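You operate a simulated robot arm through the tools that you are given. There is no shell and no other tool. Be economical: measure what you need, move in short steps, check, and stop when the job is done.

The job below is to be done with a simulated robot arm. You get a single attempt, and the scene is never put back.

Task
Clip the green terminal on the rail and lock the stop against it.
Fine: the teal knob locks the white stop; leave the other terminals where they stand.
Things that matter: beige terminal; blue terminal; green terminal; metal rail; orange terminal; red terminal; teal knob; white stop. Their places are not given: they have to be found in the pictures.

The check looks at the end state, three seconds after you hand in, the way a careful person would. Anything else that was tipped, shoved, dropped, spilled or broken makes it a failure.

Robot
A 6-joint arm with a two-finger parallel gripper, fixed in place. Base frame: the origin is at the foot of the arm, x ahead of it, y to its left, z up; the work surface is at about z = 0.81. Lengths are in m, angles in degrees, forces in N, time in s.
With the tool pointing down near the work surface it reaches from about 0.26 to 0.68 m from the base axis. Its first joint turns from -66.0 to 66.0 degrees. Payload 2.9 kg.
Tool frame: the origin (TCP) lies between the finger pads and is the grasp point; the fingertips stand 0.03 m ahead of it; z points along the fingers, y is the line along which they close. The gripper opens to 0.11 m. The fingers are 0.02 m wide and 0.01 m thick; the gripper's body (0.048 by 0.112 m) begins 0.055 m behind the TCP.
Orientation is that of the tool frame in the base frame, as a unit quaternion [x, y, z, w]. With the fingers straight down and closing along the base's y, the tool's x points along the base's -x, its y along +y and its z along -z.

Tools
- The arm moves only by the tool drive_tool. Its argument "rows" is text: rows parted by semicolons, each of 7 numbers parted by spaces: the turn, a rotation vector about the base's x, y, z in degrees, then the shift along the base's x, y, z in m, then the gripper command, from -1 (fully open) to 1 (shut), values between in proportion. In form: rx ry rz dx dy dz claw; .... A call has 1 to 20 rows; each row shifts and turns the commanded pose from where the row before left it. A row lasts 0.2 s, in which the tool goes at most 0.05 m and 8.6 degrees; a call with a longer step from one row to the next is refused whole, and so is a gripper value outside its range. A pose out of reach is approached as far as the arm can. The call stops where the force on the tool passes 40 N (or 10 N more than at its start, if that is more) or the arm is blocked; 0.2 s more then pass. Each finger travels about 0.108 m/s and halts on what it meets, pressing with about 27 N; the grip force reading is that of the motor and also rises with nothing between the fingers. The clock runs only during rows and for 0.2 s after the last one: add rows that do not move to give the fingers time. The reply holds the time, the measured pose of the TCP, the force on the tool along the base axes, the opening and the grip force, in the units named above and with some noise, with the torque about the TCP (base axes, N m) and any sound that the robot's microphone picked up.
- Cameras (640 x 400 px; columns grow to the right, rows downward): "scene" is fixed at [0.0647, 0.4291, 1.399]; the picture's right is [-0.85, -0.53, 0.00], its down [-0.20, 0.33, -0.92] and it looks along [0.48, -0.78, -0.39] (base axes); focal length 375 px, centre (320, 200). "wrist" rides on the gripper at [0.072, 0.017, -0.103] in the tool frame; the picture's right is [-0.23, 0.97, 0.00], its down [-0.76, -0.18, -0.62] and it looks along [-0.61, -0.14, 0.78] (tool axes); focal length 222 px, centre (320, 200).
- snapshot(camera): a new picture of that camera. The clock stands still meanwhile.
- locate(camera, pixels): there is no depth. For up to 12 entries [column, row, z] of the newest picture of that camera ("zoom" is the newest enlarged one), the place [x, y] in the base frame at which the ray of that pixel passes the height z, good to about 0.002 m, but the place of the scene camera against the robot may be out by one fixed shift of up to 0.012 m in any direction. The clock stands still meanwhile.
- close_up(camera, box): a new picture of the part [left, top, right, bottom] of that camera's present view, enlarged. The clock stands still meanwhile.
- job_done(): hands the job in; it is judged then, once.

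Keep the steps short. Do not move on a guess: measure, check each grasp and each placing, and mend mistakes. In all there are 80 turns and 46 pictures (those below and enlarged ones count). Leave the gripper open and the arm clear of the work at the hand-in unless told otherwise, and finish with a single line.

The tools are called as name(argument=value, ...) on one line, values as JSON. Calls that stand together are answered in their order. drive_tool: Moves the arm, as the interface text tells. Its arguments: {"type":"object","properties":{"rows":{"type":"string"}},"required":["rows"]} The other tools are called the same way: snapshot (camera) takes a picture; locate (camera, pixels) gives the place at which the rays of pixels pass given heights; close_up (camera, box) takes an enlarged picture of a part of a camera's view; job_done () hands the job in.

At the start:

```text
t: 0.0
tcp_pos: [0.2712, -0.3152, 1.2212]
tcp_rot: [0.0, 1.0, 0.001, 0.0]
ft_force: [-0.2, 0.3, -0.3]
moment: [-0.01, -0.02, -0.02]
gripper_width: 0.11
gripper_force: 0.0
```

scene: 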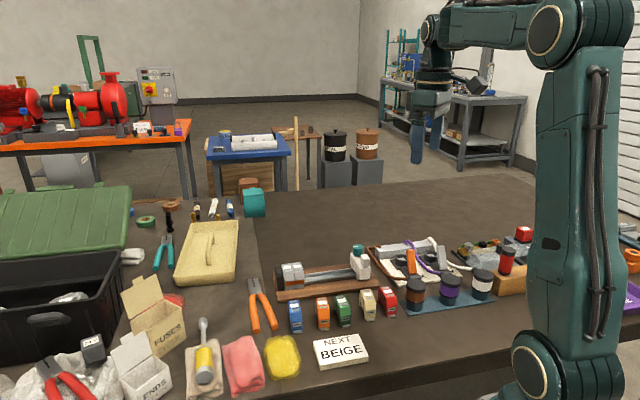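
wrist: 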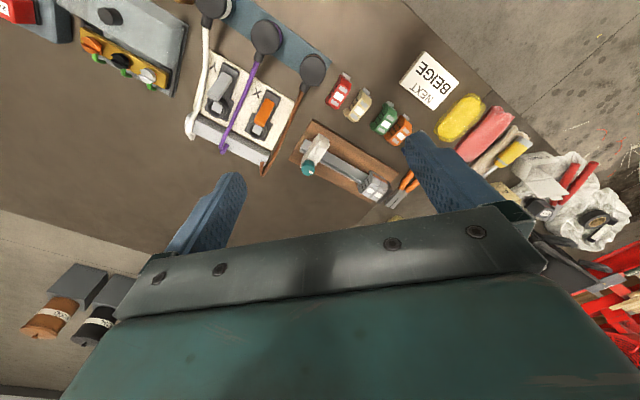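

The scene view shows the rail with the white stop and teal knob around (325,270), and a row of terminals (blue, orange, green, beige, red) at about row 310. The card reads "NEXT BEIGE", but the job asks for green, so I'll use green. Next I'll enlarge both areas.

close_up(camera="scene", box=[260, 235, 420, 335])

close_up(camera="wrist", box=[260, 50, 460, 220])

```text
4.00 times, centred on (340, 285) of scene
```

zoom: 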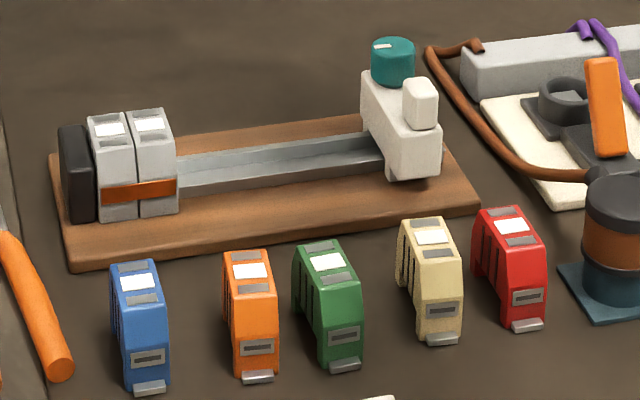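

```text
2.35 times, centred on (360, 135) of wrist
```

zoom: 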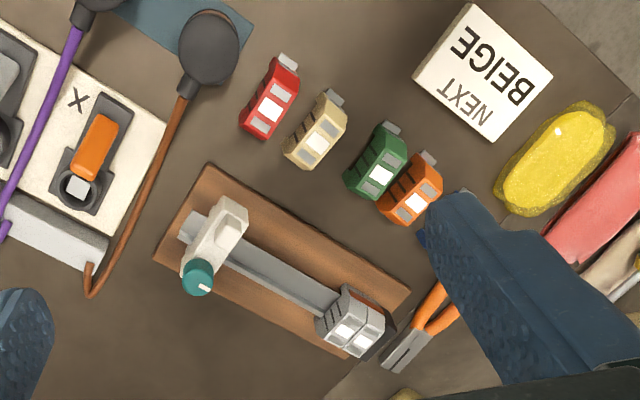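

I need rough positions from the wrist view before moving the arm closer. Points in the zoom: green top (378,165), ends of the rail, board corners.

locate(camera="zoom", pixels=[[376, 165, 0.84], [390, 130, 0.815], [352, 180, 0.83], [340, 300, 0.83], [185, 222, 0.83], [355, 320, 0.85], [215, 240, 0.85], [198, 278, 0.87], [210, 165, 0.82], [410, 295, 0.82], [155, 255, 0.82], [320, 140, 0.84]])

```text
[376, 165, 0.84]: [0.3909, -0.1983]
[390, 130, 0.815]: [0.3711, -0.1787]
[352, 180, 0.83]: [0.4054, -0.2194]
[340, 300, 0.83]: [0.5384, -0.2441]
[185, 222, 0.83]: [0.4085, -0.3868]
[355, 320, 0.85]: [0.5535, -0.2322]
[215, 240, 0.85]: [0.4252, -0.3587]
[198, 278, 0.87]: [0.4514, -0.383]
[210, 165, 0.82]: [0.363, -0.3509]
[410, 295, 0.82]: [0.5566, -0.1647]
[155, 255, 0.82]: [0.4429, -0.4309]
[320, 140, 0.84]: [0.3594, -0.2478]
```

Both are within reach. I'll bring the arm lower for a sharper wrist view, staying well above everything.

drive_tool(rows="0 0 0 0 0.02 -0.045 -1; 0 0 0 0 0.02 -0.045 -1; 0 0 0 0 0.02 -0.045 -1; 0 0 0 0 0.02 -0.045 -1; 0 0 0 0 0 0 -1")

snapshot(camera="wrist")

```text
t: 1.2
tcp_pos: [0.2718, -0.2332, 1.0404]
tcp_rot: [-0.001, 1.0, 0.0, 0.0]
ft_force: [-1.1, -0.8, 0.6]
moment: [-0.01, 0.04, 0.01]
gripper_width: 0.1099
gripper_force: 0.0
```

```text
41 pictures are left
```

wrist: 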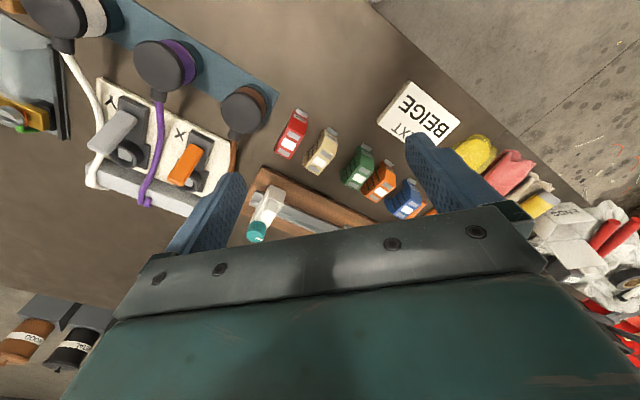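

The gripper hides the lower half of the picture, so I'll move over the rail and turn −42° about z. That makes the fingers close along the rail, and the camera looks across it from the terminal side.

drive_tool(rows="0 0 -8.4 0.042 -0.0174 0 -1; 0 0 -8.4 0.042 -0.0174 0 -1; 0 0 -8.4 0.042 -0.0174 0 -1; 0 0 -8.4 0.042 -0.0174 0 -1; 0 0 -8.4 0.042 -0.0174 0 -1; 0 0 0 0 0 0 -1; 0 0 0 0 0 0 -1")

snapshot(camera="wrist")

```text
t: 2.8
tcp_pos: [0.4819, -0.3199, 1.0418]
tcp_rot: [0.359, 0.934, 0.0, 0.001]
ft_force: [-0.3, 0.1, 0.2]
moment: [-0.03, 0.06, 0.0]
gripper_width: 0.11
gripper_force: 0.0
```

```text
40 pictures are left
```

wrist: 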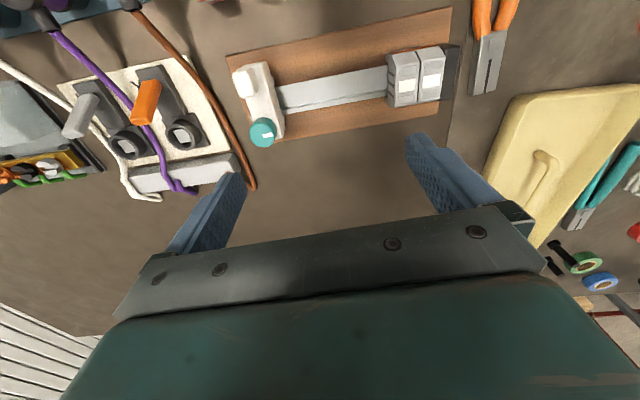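

Now the whole rail is visible. I'll enlarge it to measure.

close_up(camera="wrist", box=[220, 0, 476, 160])

```text
2.50 times, centred on (348, 80) of wrist
```

zoom: 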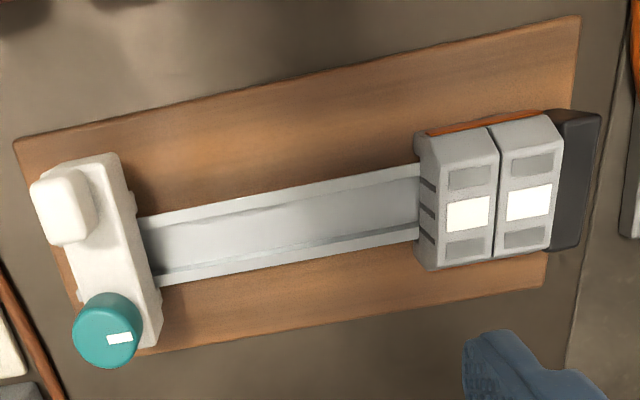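

locate(camera="zoom", pixels=[[137, 217, 0.83], [420, 164, 0.83], [160, 286, 0.83], [418, 240, 0.83], [15, 143, 0.82], [580, 16, 0.82], [542, 287, 0.82], [420, 133, 0.86], [433, 268, 0.86], [490, 258, 0.86], [485, 128, 0.86], [105, 318, 0.88]])

locate(camera="scene", pixels=[[358, 246, 0.87], [358, 246, 0.88], [358, 246, 0.89]])

```text
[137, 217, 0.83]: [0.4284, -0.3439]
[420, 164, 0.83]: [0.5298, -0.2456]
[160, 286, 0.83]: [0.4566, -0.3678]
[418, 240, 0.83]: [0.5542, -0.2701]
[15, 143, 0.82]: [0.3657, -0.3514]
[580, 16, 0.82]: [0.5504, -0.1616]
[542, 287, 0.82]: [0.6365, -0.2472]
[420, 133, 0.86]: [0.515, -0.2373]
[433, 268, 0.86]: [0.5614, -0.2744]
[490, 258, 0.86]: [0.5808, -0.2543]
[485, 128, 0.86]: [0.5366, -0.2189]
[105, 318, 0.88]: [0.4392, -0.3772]
```

```text
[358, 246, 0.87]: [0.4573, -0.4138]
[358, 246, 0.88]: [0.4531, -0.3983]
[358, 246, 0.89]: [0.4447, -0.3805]
```

The rail runs at about 45° in the base xy plane and is about 35 mm wide. Next I'll move over the loose terminals to measure the green one.

drive_tool(rows="0 0 -3 -0.03 0.036 -0.02 -1; 0 0 0 -0.03 0.036 -0.02 -1; 0 0 0 -0.02 0.035 -0.02 -1; 0 0 0 0 0 0 -1; 0 0 0 0 0 0 -1")

close_up(camera="wrist", box=[180, 0, 500, 200])

```text
refused: row 1 steps farther than a row can; nothing moved
```

```text
2.00 times, centred on (340, 100) of wrist
```

zoom: 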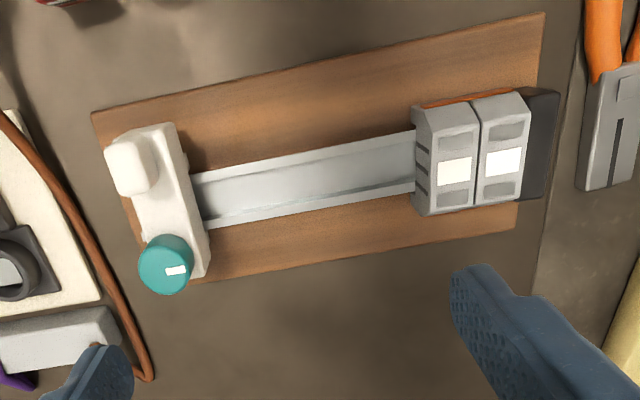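

The call was refused because one step was slightly too long, so I'll use smaller steps.

drive_tool(rows="0 0 -3 -0.02 0.027 -0.015 -1; 0 0 0 -0.02 0.027 -0.015 -1; 0 0 0 -0.02 0.027 -0.015 -1; 0 0 0 -0.02 0.027 -0.015 -1; 0 0 0 0 0 0 -1; 0 0 0 0 0 0 -1")

close_up(camera="wrist", box=[180, 0, 500, 200])

```text
t: 4.2
tcp_pos: [0.4018, -0.2123, 0.9807]
tcp_rot: [0.382, 0.924, 0.0, 0.0]
ft_force: [-0.4, -0.3, 0.4]
moment: [0.03, -0.04, 0.01]
gripper_width: 0.1103
gripper_force: 0.0
```

```text
2.00 times, centred on (340, 100) of wrist
```

zoom: 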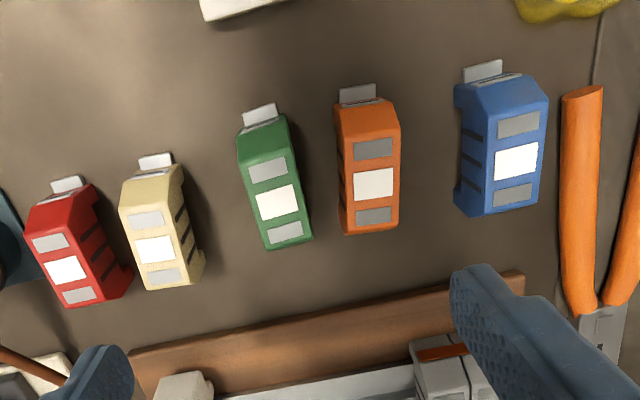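

locate(camera="zoom", pixels=[[277, 202, 0.85], [277, 202, 0.87], [240, 158, 0.86], [288, 145, 0.86], [312, 237, 0.86], [265, 250, 0.86], [245, 128, 0.812], [278, 118, 0.812], [368, 183, 0.86], [153, 250, 0.86], [400, 228, 0.86], [201, 281, 0.86]])

```text
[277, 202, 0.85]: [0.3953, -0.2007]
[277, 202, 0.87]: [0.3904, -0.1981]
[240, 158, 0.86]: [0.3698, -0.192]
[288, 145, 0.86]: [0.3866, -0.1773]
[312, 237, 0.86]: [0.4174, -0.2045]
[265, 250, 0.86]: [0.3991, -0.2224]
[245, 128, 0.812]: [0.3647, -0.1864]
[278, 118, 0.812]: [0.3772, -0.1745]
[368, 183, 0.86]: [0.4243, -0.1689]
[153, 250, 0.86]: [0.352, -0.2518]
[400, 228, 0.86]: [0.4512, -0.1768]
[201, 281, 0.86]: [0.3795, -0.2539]
```

The green terminal's long axis is at about −44°, close to perpendicular to the rail, and it's about 23 mm thick. I need its side profile before choosing a grip, so I'll zoom in on red, beige and green.

close_up(camera="wrist", box=[185, 40, 345, 160])

close_up(camera="scene", box=[270, 260, 350, 310])

```text
3.33 times, centred on (265, 100) of wrist
```

zoom: 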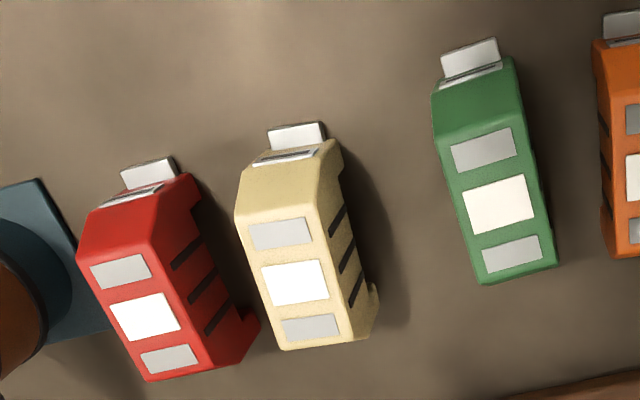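

```text
8.00 times, centred on (310, 285) of scene
```

zoom: 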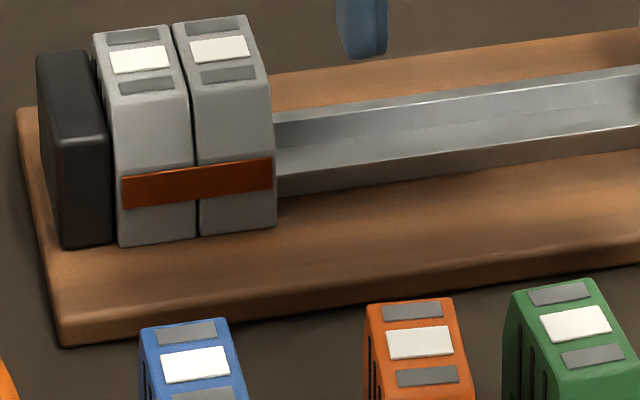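

Each terminal has a sloped front top, vertical lower ends and a foot tab at the front. Gripping the two ends, across the rail, will let it sit flush against the grey ones. I'll turn +90° above the green terminal and look from the new side to triangulate its height.

drive_tool(rows="0 0 8.2 0 0.001 0 -1; 0 0 8.2 0 0.001 0 -1; 0 0 8.2 0 0.001 0 -1; 0 0 8.2 0 0.001 0 -1; 0 0 8.2 0 0.001 0 -1; 0 0 8.2 0 0.001 0 -1; 0 0 8.2 0 0.001 0 -1; 0 0 8.2 0 0.001 0 -1; 0 0 8.2 0 0.001 0 -1; 0 0 8.2 0 0.001 0 -1; 0 0 8 0 0 0 -1; 0 0 0 0 0 0 -1; 0 0 0 0 0 0 -1")

close_up(camera="wrist", box=[220, 20, 420, 190])

```text
t: 7.0
tcp_pos: [0.401, -0.2029, 0.9807]
tcp_rot: [-0.383, 0.924, 0.0, 0.0]
ft_force: [-0.9, 0.8, -0.4]
moment: [0.01, -0.03, -0.01]
gripper_width: 0.1099
gripper_force: 0.0
```

```text
2.35 times, centred on (320, 105) of wrist
```

zoom: 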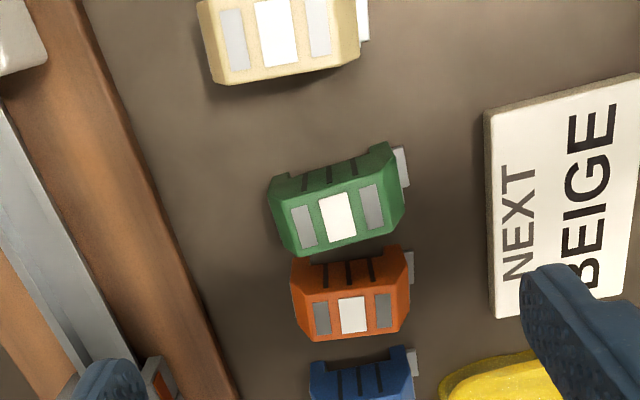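

locate(camera="zoom", pixels=[[338, 217, 0.84], [338, 217, 0.85], [338, 217, 0.86], [338, 217, 0.87], [271, 182, 0.812], [388, 145, 0.812], [289, 222, 0.84], [400, 190, 0.84], [298, 256, 0.85], [395, 230, 0.85], [315, 200, 0.85], [405, 165, 0.82]])

```text
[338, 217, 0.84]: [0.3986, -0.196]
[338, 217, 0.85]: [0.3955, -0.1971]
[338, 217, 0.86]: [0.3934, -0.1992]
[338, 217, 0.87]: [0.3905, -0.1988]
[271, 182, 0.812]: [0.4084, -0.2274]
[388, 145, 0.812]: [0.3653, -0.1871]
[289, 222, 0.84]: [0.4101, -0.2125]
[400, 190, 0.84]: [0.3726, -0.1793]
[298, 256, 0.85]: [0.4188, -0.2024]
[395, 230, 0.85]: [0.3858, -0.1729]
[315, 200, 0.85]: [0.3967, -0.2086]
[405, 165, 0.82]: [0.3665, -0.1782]
```

Both views agree: green top at z≈0.862, centre ≈(0.394,−0.199), length 59 mm, long axis at about 136.5°. I'll check the clearance to the card and the board edge for the fingers.

locate(camera="zoom", pixels=[[485, 112, 0.815], [494, 318, 0.815], [440, 395, 0.83], [170, 230, 0.82], [235, 398, 0.82], [348, 316, 0.862], [280, 35, 0.862]])

```text
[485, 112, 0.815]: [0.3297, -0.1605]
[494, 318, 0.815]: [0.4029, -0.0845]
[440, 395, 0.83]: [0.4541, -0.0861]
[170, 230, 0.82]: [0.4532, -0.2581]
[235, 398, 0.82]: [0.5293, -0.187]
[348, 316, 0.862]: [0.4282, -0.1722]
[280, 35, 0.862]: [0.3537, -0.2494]
```

There's clearance on both sides with an 80 mm opening. I'll descend to z=0.895 above the green terminal (tips at about 0.865) and check.

drive_tool(rows="0 0 1.5 -0.007 0.0039 -0.005 -0.45; 0 0 0 0 0 -0.04 -0.45; 0 0 0 0 0 -0.04 -0.45; 0 0 0 0 0 0 -0.45; 0 0 0 0 0 0 -0.45")

close_up(camera="wrist", box=[160, 40, 480, 240])

```text
t: 8.2
tcp_pos: [0.3943, -0.1993, 0.8956]
tcp_rot: [-0.395, 0.919, 0.001, 0.0]
ft_force: [0.1, -0.1, 0.4]
moment: [-0.01, -0.03, -0.04]
gripper_width: 0.0798
gripper_force: 0.1
```

```text
2.00 times, centred on (320, 140) of wrist
```

zoom: 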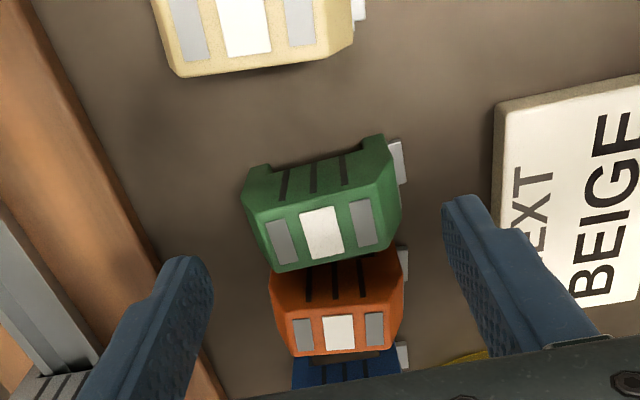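

locate(camera="zoom", pixels=[[322, 232, 0.862], [258, 245, 0.862], [390, 220, 0.862], [282, 270, 0.862], [248, 185, 0.812], [383, 140, 0.812], [265, 213, 0.862], [378, 187, 0.862], [262, 175, 0.812], [398, 165, 0.815]])

```text
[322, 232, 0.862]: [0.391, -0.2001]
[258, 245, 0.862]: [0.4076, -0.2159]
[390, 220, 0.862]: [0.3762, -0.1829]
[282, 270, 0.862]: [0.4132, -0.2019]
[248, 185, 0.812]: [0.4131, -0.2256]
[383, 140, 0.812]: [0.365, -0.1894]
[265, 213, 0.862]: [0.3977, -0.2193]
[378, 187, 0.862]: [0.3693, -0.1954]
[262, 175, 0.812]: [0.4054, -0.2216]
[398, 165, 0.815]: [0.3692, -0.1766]
```

The fingers straddle the green terminal and are aligned with its ends. I'll descend to z=0.852 (tips at about 0.822, above the foot tab) and close.

drive_tool(rows="0 0 0 -0.001 -0.0005 -0.0225 -0.45; 0 0 0 0 0 -0.021 -0.45; 0 0 0 0 0 0 -0.45; 0 0 0 0 0 0 0.1; 0 0 0 0 0 0 0.3; 0 0 0 0 0 0 0.3; 0 0 0 0 0 0 0.3")

close_up(camera="wrist", box=[160, 40, 480, 240])

```text
t: 9.8
tcp_pos: [0.3947, -0.1998, 0.8523]
tcp_rot: [-0.395, 0.919, 0.0, 0.0]
ft_force: [-0.7, 0.0, -0.3]
moment: [0.02, -0.03, 0.04]
gripper_width: 0.0574
gripper_force: 26.9
```

```text
2.00 times, centred on (320, 140) of wrist
```

zoom: 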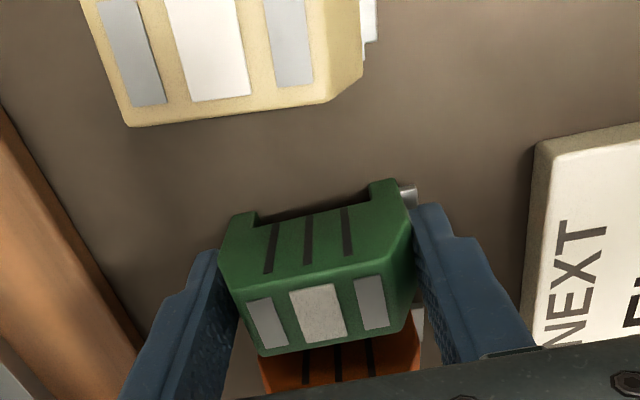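

Gripped at 57.4 mm with 27 N. I'll lift slowly and check that it holds.

drive_tool(rows="0 0 0 0 0 0.01 0.3; 0 0 0 0 0 0.02 0.3; 0 0 0 0 0 0.03 0.3; 0 0 0 0 0 0.03 0.3; 0 0 0 0 0 0 0.3")

snapshot(camera="wrist")

close_up(camera="scene", box=[260, 215, 420, 335])

```text
t: 11.0
tcp_pos: [0.3943, -0.2007, 0.9439]
tcp_rot: [-0.394, 0.919, 0.0, 0.0]
ft_force: [0.2, 0.4, -0.9]
moment: [0.0, -0.02, 0.0]
gripper_width: 0.0575
gripper_force: 26.7
```

```text
31 pictures are left
```

wrist: 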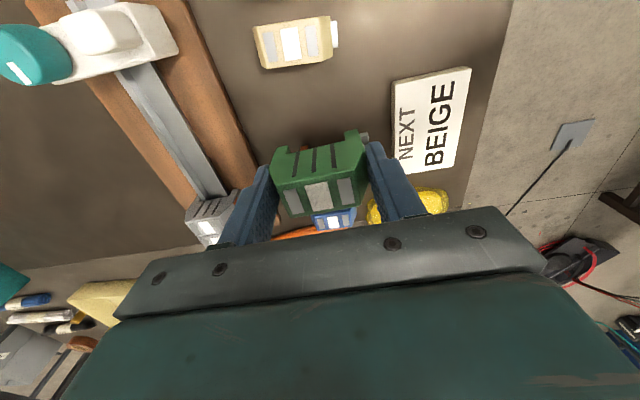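

```text
3.33 times, centred on (340, 275) of scene
```

zoom: 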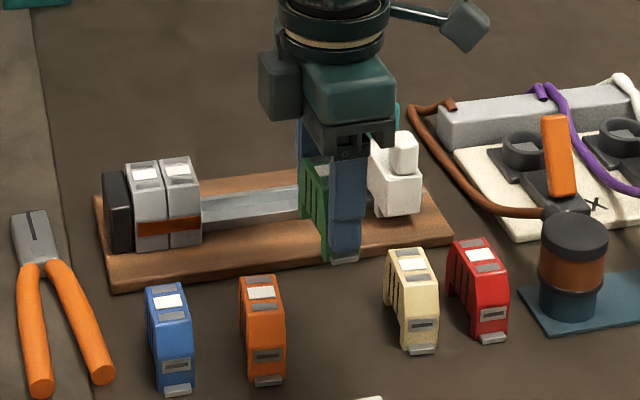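

It's held level at the same width. Next I'll measure where the terminal sits in the grip, plus more rail points from this view.

locate(camera="wrist", pixels=[[317, 195, 0.9536], [280, 178, 0.9536], [358, 166, 0.9536], [287, 214, 0.9536], [365, 200, 0.9536], [116, 76, 0.83], [207, 197, 0.83], [145, 68, 0.83], [228, 190, 0.83], [255, 155, 0.82]])

```text
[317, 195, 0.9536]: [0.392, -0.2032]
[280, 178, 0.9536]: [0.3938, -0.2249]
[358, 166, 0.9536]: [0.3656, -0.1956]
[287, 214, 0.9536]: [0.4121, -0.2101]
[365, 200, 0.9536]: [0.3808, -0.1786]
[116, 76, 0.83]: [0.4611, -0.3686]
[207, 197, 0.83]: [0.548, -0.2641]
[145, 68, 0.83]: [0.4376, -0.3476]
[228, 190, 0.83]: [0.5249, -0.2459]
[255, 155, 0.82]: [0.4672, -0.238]
```

The green terminal is centred across the fingers and sits about 3 mm behind the TCP along the rail direction. I'll move over the rail at a safe height and measure the rail line more precisely.

drive_tool(rows="0 0 0 0 0 0.031 0.3; 0 0 0 0.0295 -0.0213 0 0.3; 0 0 0 0.0295 -0.0213 0 0.3; 0 0 0 0.0295 -0.0213 0 0.3; 0 0 0 0.0295 -0.0213 0 0.3; 0 0 0 0 0 0 0.3; 0 0 0 0 0 0 0.3")

close_up(camera="wrist", box=[160, 0, 480, 200])

```text
t: 12.6
tcp_pos: [0.513, -0.2868, 0.9747]
tcp_rot: [-0.394, 0.919, -0.001, 0.001]
ft_force: [0.7, -0.1, -0.3]
moment: [0.03, -0.02, -0.01]
gripper_width: 0.0574
gripper_force: 26.6
```

```text
2.00 times, centred on (320, 100) of wrist
```

zoom: 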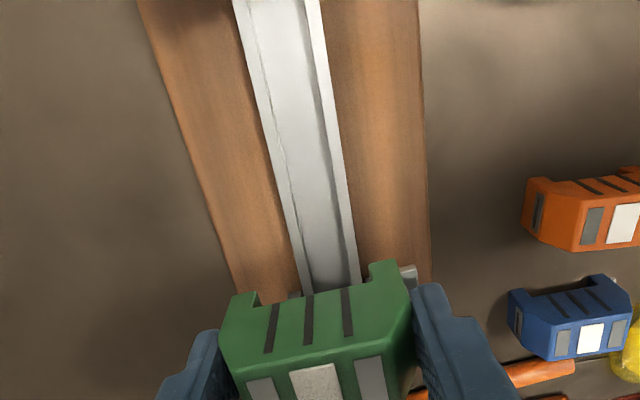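

locate(camera="zoom", pixels=[[235, 10, 0.83], [318, 10, 0.83], [300, 290, 0.83], [359, 280, 0.83], [262, 130, 0.83], [333, 130, 0.83], [235, 10, 0.835], [318, 10, 0.835], [145, 10, 0.82], [417, 10, 0.82], [225, 250, 0.82], [430, 250, 0.82]])

```text
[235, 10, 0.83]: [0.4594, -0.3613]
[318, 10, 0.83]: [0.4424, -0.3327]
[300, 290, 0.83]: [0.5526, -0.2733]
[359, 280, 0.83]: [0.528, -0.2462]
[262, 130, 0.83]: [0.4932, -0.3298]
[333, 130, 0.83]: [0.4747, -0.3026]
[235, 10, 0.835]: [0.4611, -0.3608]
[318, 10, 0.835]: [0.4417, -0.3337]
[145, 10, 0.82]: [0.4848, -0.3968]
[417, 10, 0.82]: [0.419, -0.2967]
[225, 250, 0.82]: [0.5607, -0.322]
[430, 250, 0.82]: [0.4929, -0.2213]
```

The rail centreline is at x−y ≈ 0.7995, at about 45°, with the lip top at z≈0.83. I'll align the terminal with the rail, about 6 mm short of the grey ones, and lower it to hover.

drive_tool(rows="0 0 -1.4 0.018 0.0188 0 0.3; 0 0 0 0 0 -0.03 0.3; 0 0 0 0 0 -0.03 0.3; 0 0 0 0 0 0 0.3; 0 0 0 0 0 0 0.3")

close_up(camera="wrist", box=[220, 50, 420, 190])

close_up(camera="scene", box=[260, 235, 360, 310])

```text
t: 13.8
tcp_pos: [0.5298, -0.2659, 0.9126]
tcp_rot: [-0.384, 0.923, 0.0, 0.0]
ft_force: [0.6, 0.6, -1.0]
moment: [-0.01, 0.04, -0.02]
gripper_width: 0.0574
gripper_force: 27.4
```

```text
2.86 times, centred on (320, 120) of wrist
```

zoom: 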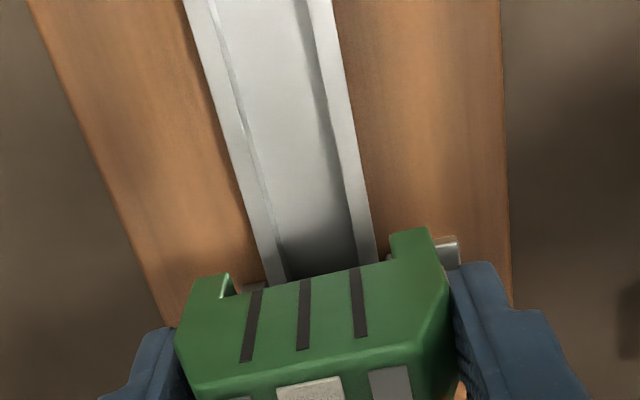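

```text
5.33 times, centred on (310, 272) of scene
```

zoom: 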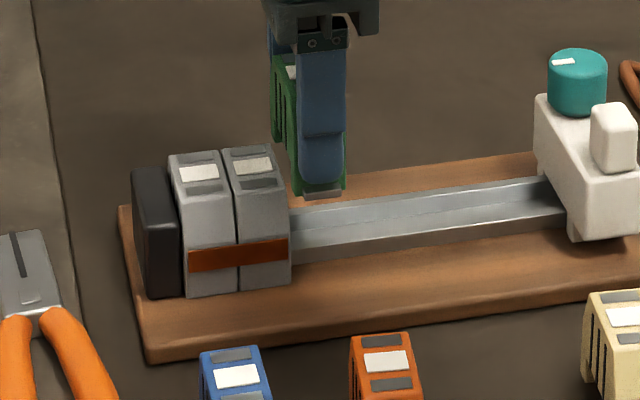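

The alignment looks good in both views, with a small gap to the grey ones in the scene view. I'll check the foot channel edges numerically against the rail edges.

close_up(camera="wrist", box=[220, 50, 420, 190])

locate(camera="zoom", pixels=[[190, 285, 0.8713], [229, 273, 0.8713], [390, 235, 0.8713], [428, 227, 0.8713], [255, 245, 0.83], [370, 225, 0.83], [190, 5, 0.83], [331, 5, 0.83], [222, 120, 0.83], [350, 120, 0.83]])

```text
2.86 times, centred on (320, 120) of wrist
```

zoom: 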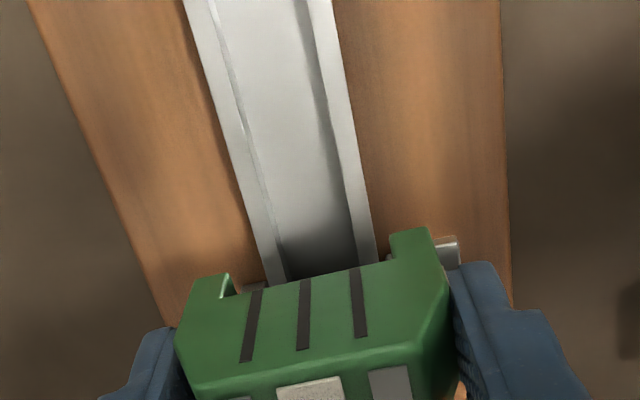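

```text
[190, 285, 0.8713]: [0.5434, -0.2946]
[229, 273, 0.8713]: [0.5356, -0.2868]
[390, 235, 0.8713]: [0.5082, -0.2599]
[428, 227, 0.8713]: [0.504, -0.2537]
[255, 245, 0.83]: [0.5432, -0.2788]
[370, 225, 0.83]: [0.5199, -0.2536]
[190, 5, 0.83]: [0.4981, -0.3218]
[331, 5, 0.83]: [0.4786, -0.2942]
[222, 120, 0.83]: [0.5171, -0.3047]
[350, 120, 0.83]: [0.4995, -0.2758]
```

The channel centre is at x−y≈0.795–0.798 and the rail at 0.797, so I'll shift 1 mm rearward. Then I'll lower in small steps, watching the force.

drive_tool(rows="0 0 0 0.0006 -0.0006 -0.015 0.3; 0 0 0 0 0 -0.015 0.3; 0 0 0 0 0 -0.004 0.3; 0 0 0 0 0 -0.003 0.3; 0 0 0 0 0 -0.002 0.3; 0 0 0 0 0 -0.002 0.3; 0 0 0 0 0 0 0.3")

close_up(camera="wrist", box=[220, 50, 420, 190])

```text
t: 15.4
tcp_pos: [0.5297, -0.2676, 0.8725]
tcp_rot: [-0.384, 0.923, 0.0, 0.0]
ft_force: [0.4, -0.1, 0.0]
moment: [-0.02, 0.0, -0.03]
gripper_width: 0.0575
gripper_force: 27.0
```

```text
2.86 times, centred on (320, 120) of wrist
```

zoom: 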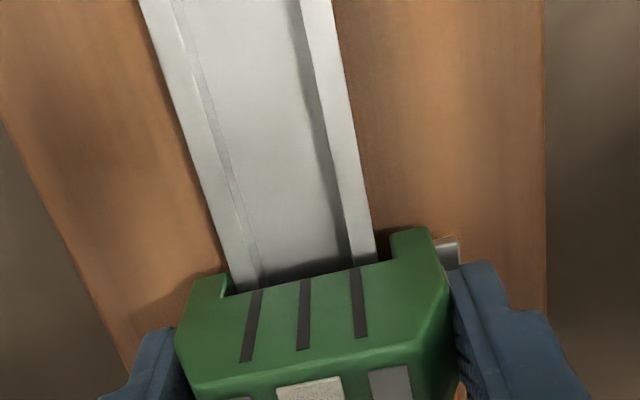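

No contact yet. The rear gap is about 3 px and the front gap about 13 px, so I'll shift 1 mm rearward and continue down slowly.

drive_tool(rows="0 0 0 0.0007 -0.0007 0 0.3; 0 0 0 0 0 -0.002 0.3; 0 0 0 0 0 -0.002 0.3; 0 0 0 0 0 -0.002 0.3; 0 0 0 0 0 -0.002 0.3; 0 0 0 0 0 0 0.3")

```text
t: 16.8
tcp_pos: [0.5319, -0.2679, 0.8639]
tcp_rot: [-0.383, 0.924, 0.0, 0.0]
ft_force: [-0.9, 0.4, 1.9]
moment: [-0.01, 0.05, 0.03]
gripper_width: 0.0574
gripper_force: 26.6
```

drive_tool(rows="0 0 0 0 0 -0.0015 0.3; 0 0 0 0 0 -0.0015 0.3; 0 0 0 0 0 0 0.3")

close_up(camera="wrist", box=[220, 50, 420, 190])

close_up(camera="scene", box=[260, 235, 360, 310])

```text
t: 17.6
tcp_pos: [0.531, -0.2682, 0.8632]
tcp_rot: [-0.384, 0.923, -0.001, 0.002]
ft_force: [-9.4, 6.4, 25.5]
moment: [0.25, 0.39, 0.08]
gripper_width: 0.0576
gripper_force: 26.7
```

```text
2.86 times, centred on (320, 120) of wrist
```

zoom: 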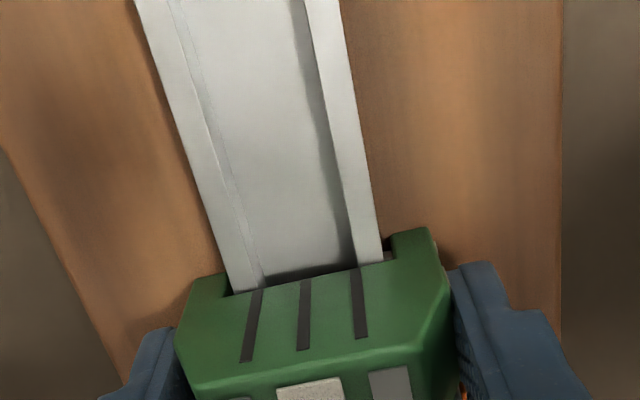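

```text
5.33 times, centred on (310, 272) of scene
```

zoom: 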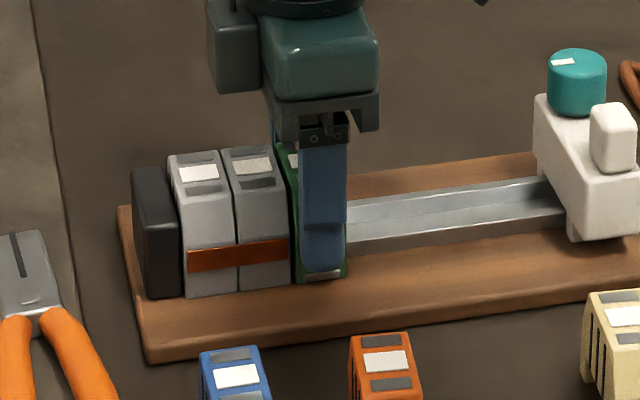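

Contact gives 25 N upward with a forward push, as if the front latch is riding on the rail's front edge. The terminal looks level and nearly seated, so I'll press a little more and listen for a click.

drive_tool(rows="0 0 0 0 0 -0.001 0.3; 0 0 0 0 0 -0.001 0.3; 0 0 0 0 0 0 0.3")

```text
t: 18.4
tcp_pos: [0.531, -0.2675, 0.8614]
tcp_rot: [-0.384, 0.923, -0.001, 0.001]
ft_force: [-5.1, 7.8, 27.6]
moment: [0.28, 0.24, 0.0]
gripper_width: 0.0576
gripper_force: 27.0
```

close_up(camera="wrist", box=[220, 50, 420, 190])

```text
2.86 times, centred on (320, 120) of wrist
```

zoom: 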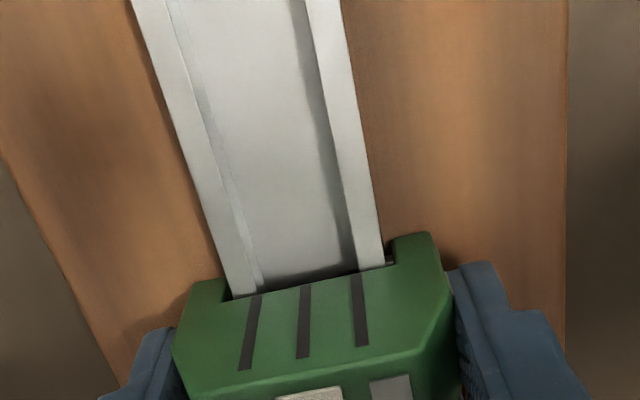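

The reaction torque puts all the resistance at the front latch, with the rear side already in place, and the terminal is starting to slip up in the fingers. I'll release, rise, close the fingers and press on top toward the front instead. First I'll release and check.

drive_tool(rows="0 0 0 0 0 0.001 0.2; 0 0 0 0 0 0 -0.1; 0 0 0 0 0 0 -0.4; 0 0 0 0 0 0 -0.4; 0 0 0 0 0 0.03 -0.4; 0 0 0 0 0 0.04 -0.4; 0 0 0 0 0 0.03 0.5; 0 0 0 0 0 0 1; 0 0 0 0 0 0 1; 0 0 0 0 0 0 1")

close_up(camera="scene", box=[260, 235, 360, 310])

close_up(camera="wrist", box=[220, 50, 420, 190])

```text
t: 20.6
tcp_pos: [0.5317, -0.2665, 0.9603]
tcp_rot: [-0.383, 0.924, 0.0, 0.0]
ft_force: [-0.2, -0.4, -0.8]
moment: [0.02, 0.0, 0.01]
gripper_width: 0.0
gripper_force: 27.4
```

```text
5.33 times, centred on (310, 272) of scene
```

zoom: 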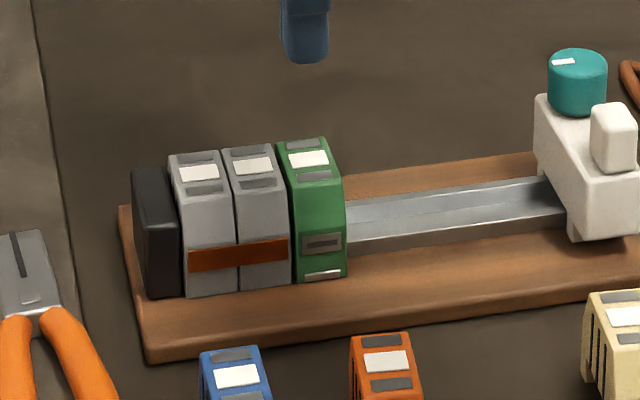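

```text
2.86 times, centred on (320, 120) of wrist
```

zoom: 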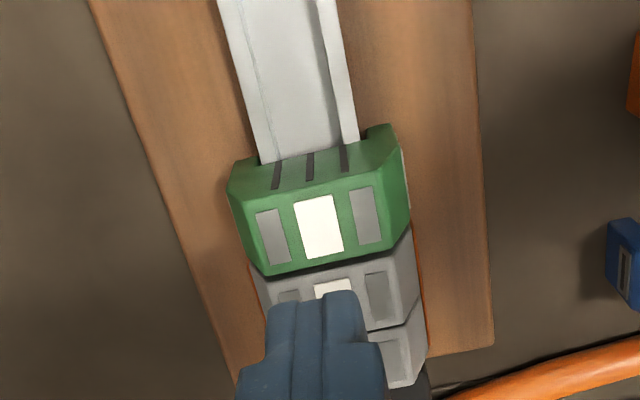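

The green terminal stands upright, nearly in line with the grey ones, perhaps 1–2 mm high. I'll locate its top for the press.

locate(camera="zoom", pixels=[[318, 226, 0.87], [248, 205, 0.87], [375, 180, 0.87], [266, 275, 0.87], [390, 243, 0.87], [332, 290, 0.87], [256, 274, 0.87], [408, 235, 0.87]])

```text
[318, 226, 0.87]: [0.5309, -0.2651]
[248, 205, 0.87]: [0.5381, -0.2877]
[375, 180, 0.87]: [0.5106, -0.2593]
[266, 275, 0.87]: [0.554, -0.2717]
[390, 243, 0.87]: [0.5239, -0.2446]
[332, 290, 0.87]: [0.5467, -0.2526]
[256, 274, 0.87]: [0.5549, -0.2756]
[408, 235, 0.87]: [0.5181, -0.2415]
```

Label centre is at (0.531,−0.265). I'll put the closed fingertips about 6 mm toward the front of that and press down in small steps.

drive_tool(rows="0 0 0 -0.0052 0.0055 -0.02 1; 0 0 0 0 0 -0.025 1; 0 0 0 0 0 -0.007 1; 0 0 0 0 0 -0.003 1; 0 0 0 0 0 -0.002 1; 0 0 0 0 0 -0.002 1; 0 0 0 0 0 -0.0015 1; 0 0 0 0 0 -0.0015 1; 0 0 0 0 0 -0.0015 1; 0 0 0 0 0 -0.0015 1; 0 0 0 0 0 -0.0015 1")

```text
t: 22.6
tcp_pos: [0.5274, -0.2621, 0.9024]
tcp_rot: [-0.385, 0.923, -0.002, 0.002]
ft_force: [-2.1, 0.7, 4.8]
moment: [-0.02, 0.07, -0.03]
gripper_width: 0.0
gripper_force: 27.4
stopped in row 10: the force on the tool passed its limit at 43 N (the readings are from after the stop); the commanded pose is now the measured one
```

close_up(camera="scene", box=[270, 240, 340, 300])

```text
6.67 times, centred on (305, 270) of scene
```

zoom: 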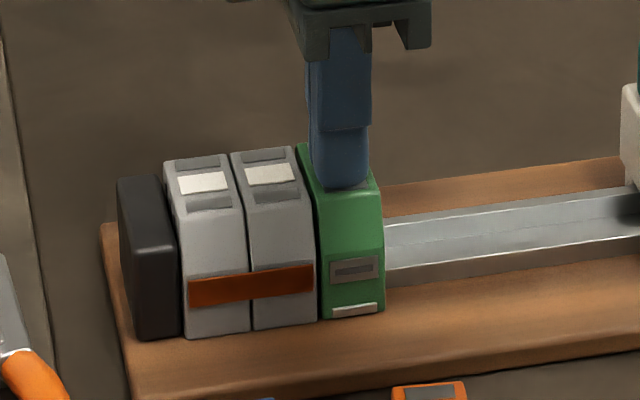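

There was no click at 43 N. I'll check whether the rear side is fully down by pressing near the rear of the top, then go back to the front.

drive_tool(rows="0 0 0 0 0 0.008 1; 0 0 0 0.0127 -0.0127 0 1; 0 0 0 0 0 0 1; 0 0 0 0 0 -0.005 1; 0 0 0 0 0 -0.002 1; 0 0 0 0 0 -0.0015 1; 0 0 0 0 0 -0.0015 1; 0 0 0 0 0 -0.0015 1; 0 0 0 0 0 -0.0015 1; 0 0 0 0 0 0 1")

```text
t: 24.7
tcp_pos: [0.5411, -0.2762, 0.9018]
tcp_rot: [-0.385, 0.923, -0.004, 0.004]
ft_force: [-3.6, 1.6, 6.0]
moment: [0.05, 0.13, -0.02]
gripper_width: 0.0
gripper_force: 27.2
stopped in row 10: the force on the tool passed its limit at 42 N (the readings are from after the stop); the commanded pose is now the measured one
```

The rear stops at the same height. Next I'll press near the front edge of the top, directly above the latch.

drive_tool(rows="0 0 0 0 0 0.008 1; 0 0 0 -0.0184 0.0184 0 1; 0 0 0 0 0 0 1; 0 0 0 0 0 -0.005 1; 0 0 0 0 0 -0.002 1; 0 0 0 0 0 -0.0015 1; 0 0 0 0 0 -0.0015 1; 0 0 0 0 0 -0.0015 1; 0 0 0 0 0 -0.0015 1; 0 0 0 0 0 -0.001 1; 0 0 0 0 0 0 1")

close_up(camera="scene", box=[270, 240, 340, 300])

```text
t: 26.6
tcp_pos: [0.5224, -0.2577, 0.9019]
tcp_rot: [-0.384, 0.923, -0.006, 0.005]
ft_force: [-4.7, 2.1, 7.5]
moment: [0.05, 0.15, -0.04]
gripper_width: 0.0001
gripper_force: 26.8
stopped in row 9: the force on the tool passed its limit at 44 N (the readings are from after the stop); the commanded pose is now the measured one
```

```text
6.67 times, centred on (305, 270) of scene
```

zoom: 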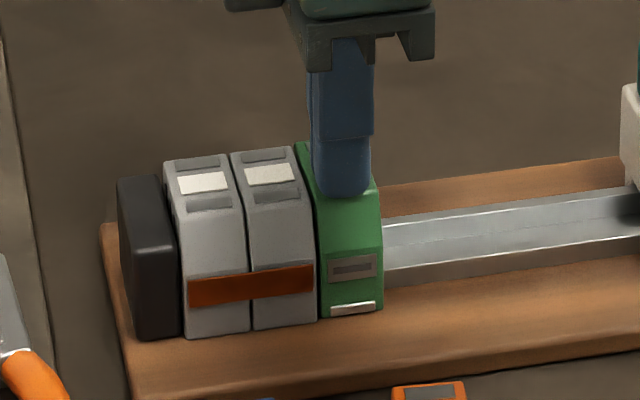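

No visible change, so it may be resting on the rail bottom without being latched. I'll back off, straighten the tool, regrip by the ends, and test with a light upward tug.

drive_tool(rows="0 0 0 0 0 0.015 1; 0 0 0 0 0 0.035 0.5; 0 0 0 0.0095 -0.0085 0 -0.1; 0 0 0 0 0 0 -0.45; 0 0 0 0 0 0 -0.45; 0 0 0 0 0 0 -0.45")

close_up(camera="wrist", box=[220, 50, 420, 190])

```text
t: 27.9
tcp_pos: [0.5325, -0.2657, 0.9511]
tcp_rot: [-0.384, 0.923, -0.005, 0.005]
ft_force: [-0.2, -0.1, 0.5]
moment: [0.01, 0.01, 0.03]
gripper_width: 0.0799
gripper_force: 0.0
```

```text
2.86 times, centred on (320, 120) of wrist
```

zoom: 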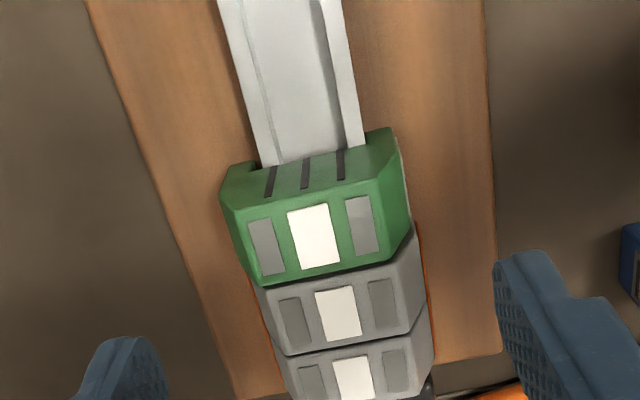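

locate(camera="zoom", pixels=[[314, 237, 0.871], [338, 314, 0.871], [353, 377, 0.871], [262, 285, 0.871], [388, 258, 0.871], [285, 355, 0.871], [408, 328, 0.871]])

```text
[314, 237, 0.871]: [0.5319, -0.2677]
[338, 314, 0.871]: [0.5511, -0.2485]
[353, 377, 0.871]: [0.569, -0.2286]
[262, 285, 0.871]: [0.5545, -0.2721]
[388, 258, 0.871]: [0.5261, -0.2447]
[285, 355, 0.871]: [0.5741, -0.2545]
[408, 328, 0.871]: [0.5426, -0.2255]
```

The green terminal lines up with the grey ones (x−y 0.7996) and is nearly touching. I'll straighten the tool tilt, descend and grip the ends.

drive_tool(rows="0.35 0.7 0 -0.0003 -0.0017 0 -0.45; 0 0 0 0 0 -0.04 -0.45; 0 0 0 0 0 -0.04 -0.45; 0 0 0 0 0 -0.011 -0.45; 0 0 0 0 0 0 -0.45; 0 0 0 0 0 0 0.1; 0 0 0 0 0 0 0.4; 0 0 0 0 0 0 0.4; 0 0 0 0 0 0 0.4")

```text
t: 29.9
tcp_pos: [0.5319, -0.2666, 0.8602]
tcp_rot: [-0.385, 0.923, 0.0, 0.001]
ft_force: [0.6, 0.1, -0.2]
moment: [-0.02, 0.0, 0.02]
gripper_width: 0.0575
gripper_force: 27.7
```

Gripped at 57.5 mm. Now I'll tug up gently by 3 mm.

drive_tool(rows="0 0 0 0 0 0.001 0.4; 0 0 0 0 0 0.001 0.4; 0 0 0 0 0 0.001 0.4; 0 0 0 0 0 0 0.4")

close_up(camera="wrist", box=[220, 50, 420, 190])

```text
t: 30.9
tcp_pos: [0.5314, -0.2677, 0.8644]
tcp_rot: [-0.384, 0.923, 0.0, 0.0]
ft_force: [0.0, 0.2, -0.4]
moment: [-0.01, 0.03, -0.04]
gripper_width: 0.0572
gripper_force: 26.8
```

```text
2.86 times, centred on (320, 120) of wrist
```

zoom: 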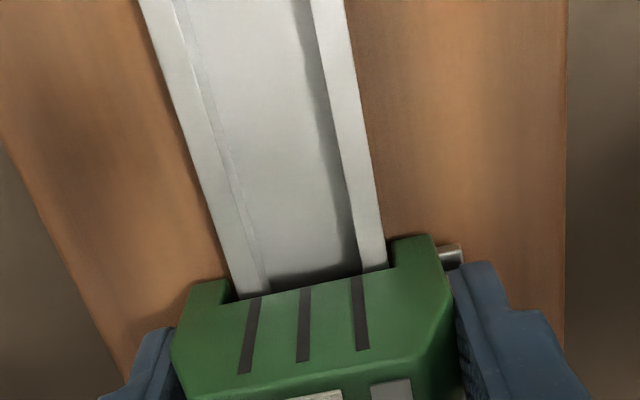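

It lifted freely, so it isn't latched. I'll do it the usual way: lift clear, tilt the rear down about 12°, hook the rear foot over the rail's rear edge, then rotate the front down. First the lift and tilt, shifted 10 mm rearward.

drive_tool(rows="0 0 0 -0.001 -0.001 0.005 0.4; 0 0 0 0 0 0.005 0.4; 4.243 4.243 0 0.0035 -0.0035 0 0.4; 4.243 4.243 0 0.0035 -0.0035 0 0.4; 0 0 0 0 0 0 0.4; 0 0 0 0 0 0 0.4")

close_up(camera="wrist", box=[220, 50, 420, 190])

```text
t: 32.4
tcp_pos: [0.5375, -0.2761, 0.8739]
tcp_rot: [-0.383, 0.918, 0.097, -0.04]
ft_force: [-0.5, -0.3, -1.0]
moment: [0.03, -0.05, 0.05]
gripper_width: 0.0572
gripper_force: 26.8
```

```text
2.86 times, centred on (320, 120) of wrist
```

zoom: 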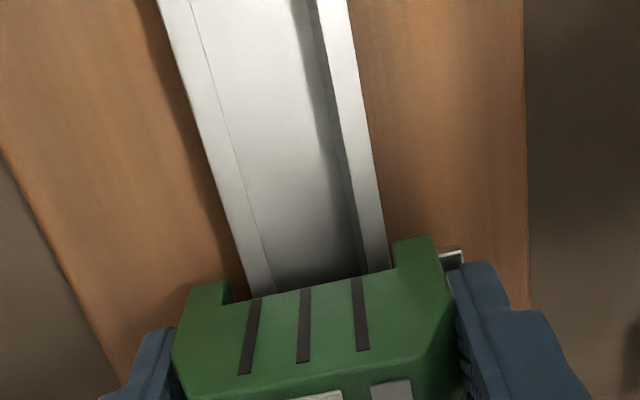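

The tilt is as planned and the rear foot clears the rear rail edge. Next I'll lower to about z 0.865.

drive_tool(rows="0 0 0 0 0 -0.003 0.4; 0 0 0 0 0 -0.003 0.4; 0 0 0 0 0 -0.002 0.4; 0 0 0 0 0 0 0.4")

close_up(camera="wrist", box=[220, 50, 420, 190])

```text
t: 33.4
tcp_pos: [0.5383, -0.2761, 0.867]
tcp_rot: [-0.382, 0.918, 0.095, -0.039]
ft_force: [-4.8, 3.4, 20.5]
moment: [-0.06, 0.1, 0.02]
gripper_width: 0.0572
gripper_force: 26.5
```

```text
2.86 times, centred on (320, 120) of wrist
```

zoom: 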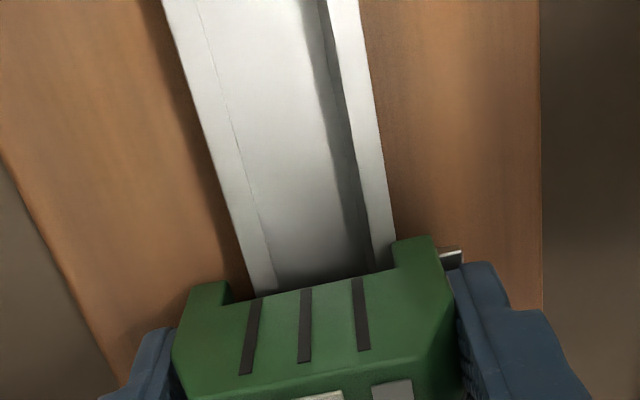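

Contact at z 0.867: the torque suggests the rear foot is down on the board side and the front foot is on the lip. I'll ease up 1 mm and draw the terminal forward to hook the rear lip.

drive_tool(rows="0 0 0 0 0 0.0012 0.4; 0 0 0 -0.001 0.001 0 0.4; 0 0 0 -0.001 0.001 0 0.4; 0 0 0 -0.001 0.001 0 0.4; 0 0 0 0 0 0 0.4")

close_up(camera="wrist", box=[220, 50, 420, 190])

```text
t: 34.5
tcp_pos: [0.5361, -0.2731, 0.8676]
tcp_rot: [-0.382, 0.918, 0.095, -0.038]
ft_force: [5.3, -4.4, 20.5]
moment: [-0.31, -0.19, 0.02]
gripper_width: 0.0574
gripper_force: 26.8
```

```text
2.86 times, centred on (320, 120) of wrist
```

zoom: 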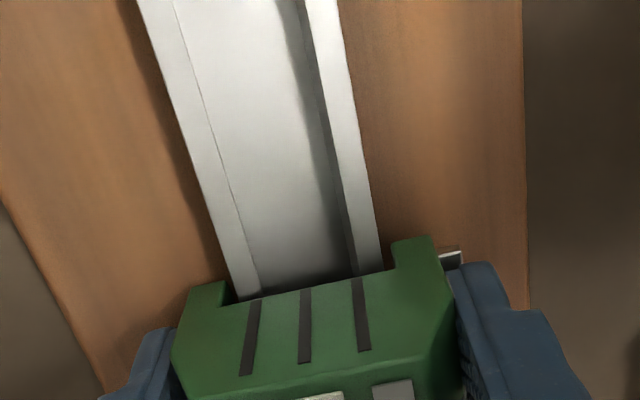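

The rear foot is now drawn against the rail's rear edge, with reaction force rearward. I'll rotate the front back down about that edge.

drive_tool(rows="-2.12 -2.12 0 -0.0014 0.0014 -0.0007 0.4; -2.12 -2.12 0 -0.0014 0.0014 -0.0008 0.4; -2.12 -2.12 0 -0.0014 0.0014 -0.0008 0.4; -2.12 -2.12 0 -0.0014 0.0014 -0.0008 0.4; 0 0 0 0 0 0 0.4")

close_up(camera="wrist", box=[220, 50, 420, 190])

```text
t: 35.8
tcp_pos: [0.529, -0.2666, 0.8624]
tcp_rot: [-0.384, 0.923, 0.0, 0.0]
ft_force: [0.3, -1.2, -0.3]
moment: [0.02, -0.05, -0.01]
gripper_width: 0.0575
gripper_force: 27.7
```

```text
2.86 times, centred on (320, 120) of wrist
```

zoom: 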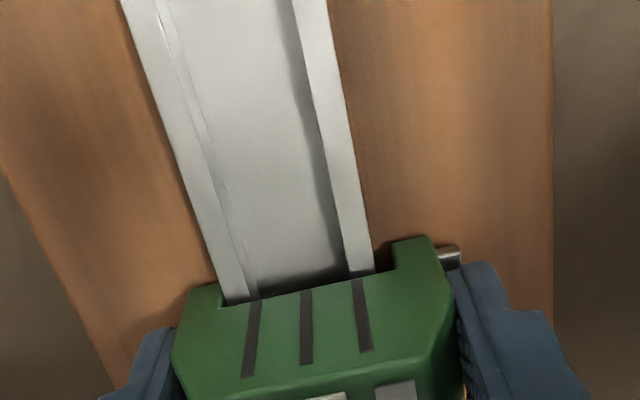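

The terminal is level with no load, its rear wall against the rear rail edge and the gap now at the front. I'll press down gently from here.

drive_tool(rows="0 0 0 0 0 -0.0012 0.4; 0 0 0 0 0 -0.0012 0.4; 0 0 0 0 0 -0.0012 0.4; 0 0 0 0 0 0 0.4")

```text
t: 36.8
tcp_pos: [0.5303, -0.2673, 0.8605]
tcp_rot: [-0.384, 0.923, -0.001, 0.0]
ft_force: [0.6, 0.6, 3.1]
moment: [0.02, -0.03, 0.0]
gripper_width: 0.0576
gripper_force: 27.2
```

drive_tool(rows="0 0 0 0 0 -0.001 0.4; 0 0 0 0 0 -0.001 0.4; 0 0 0 0 0 -0.001 0.4; 0 0 0 0 0 0 0.4")

close_up(camera="wrist", box=[220, 50, 420, 190])

```text
t: 37.8
tcp_pos: [0.5296, -0.2674, 0.8585]
tcp_rot: [-0.384, 0.923, -0.001, 0.002]
ft_force: [-6.6, 1.7, 23.3]
moment: [0.13, 0.39, 0.01]
gripper_width: 0.0578
gripper_force: 27.0
```

```text
2.86 times, centred on (320, 120) of wrist
```

zoom: 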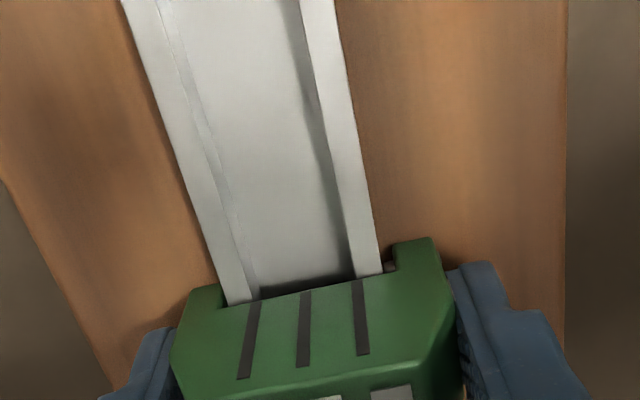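

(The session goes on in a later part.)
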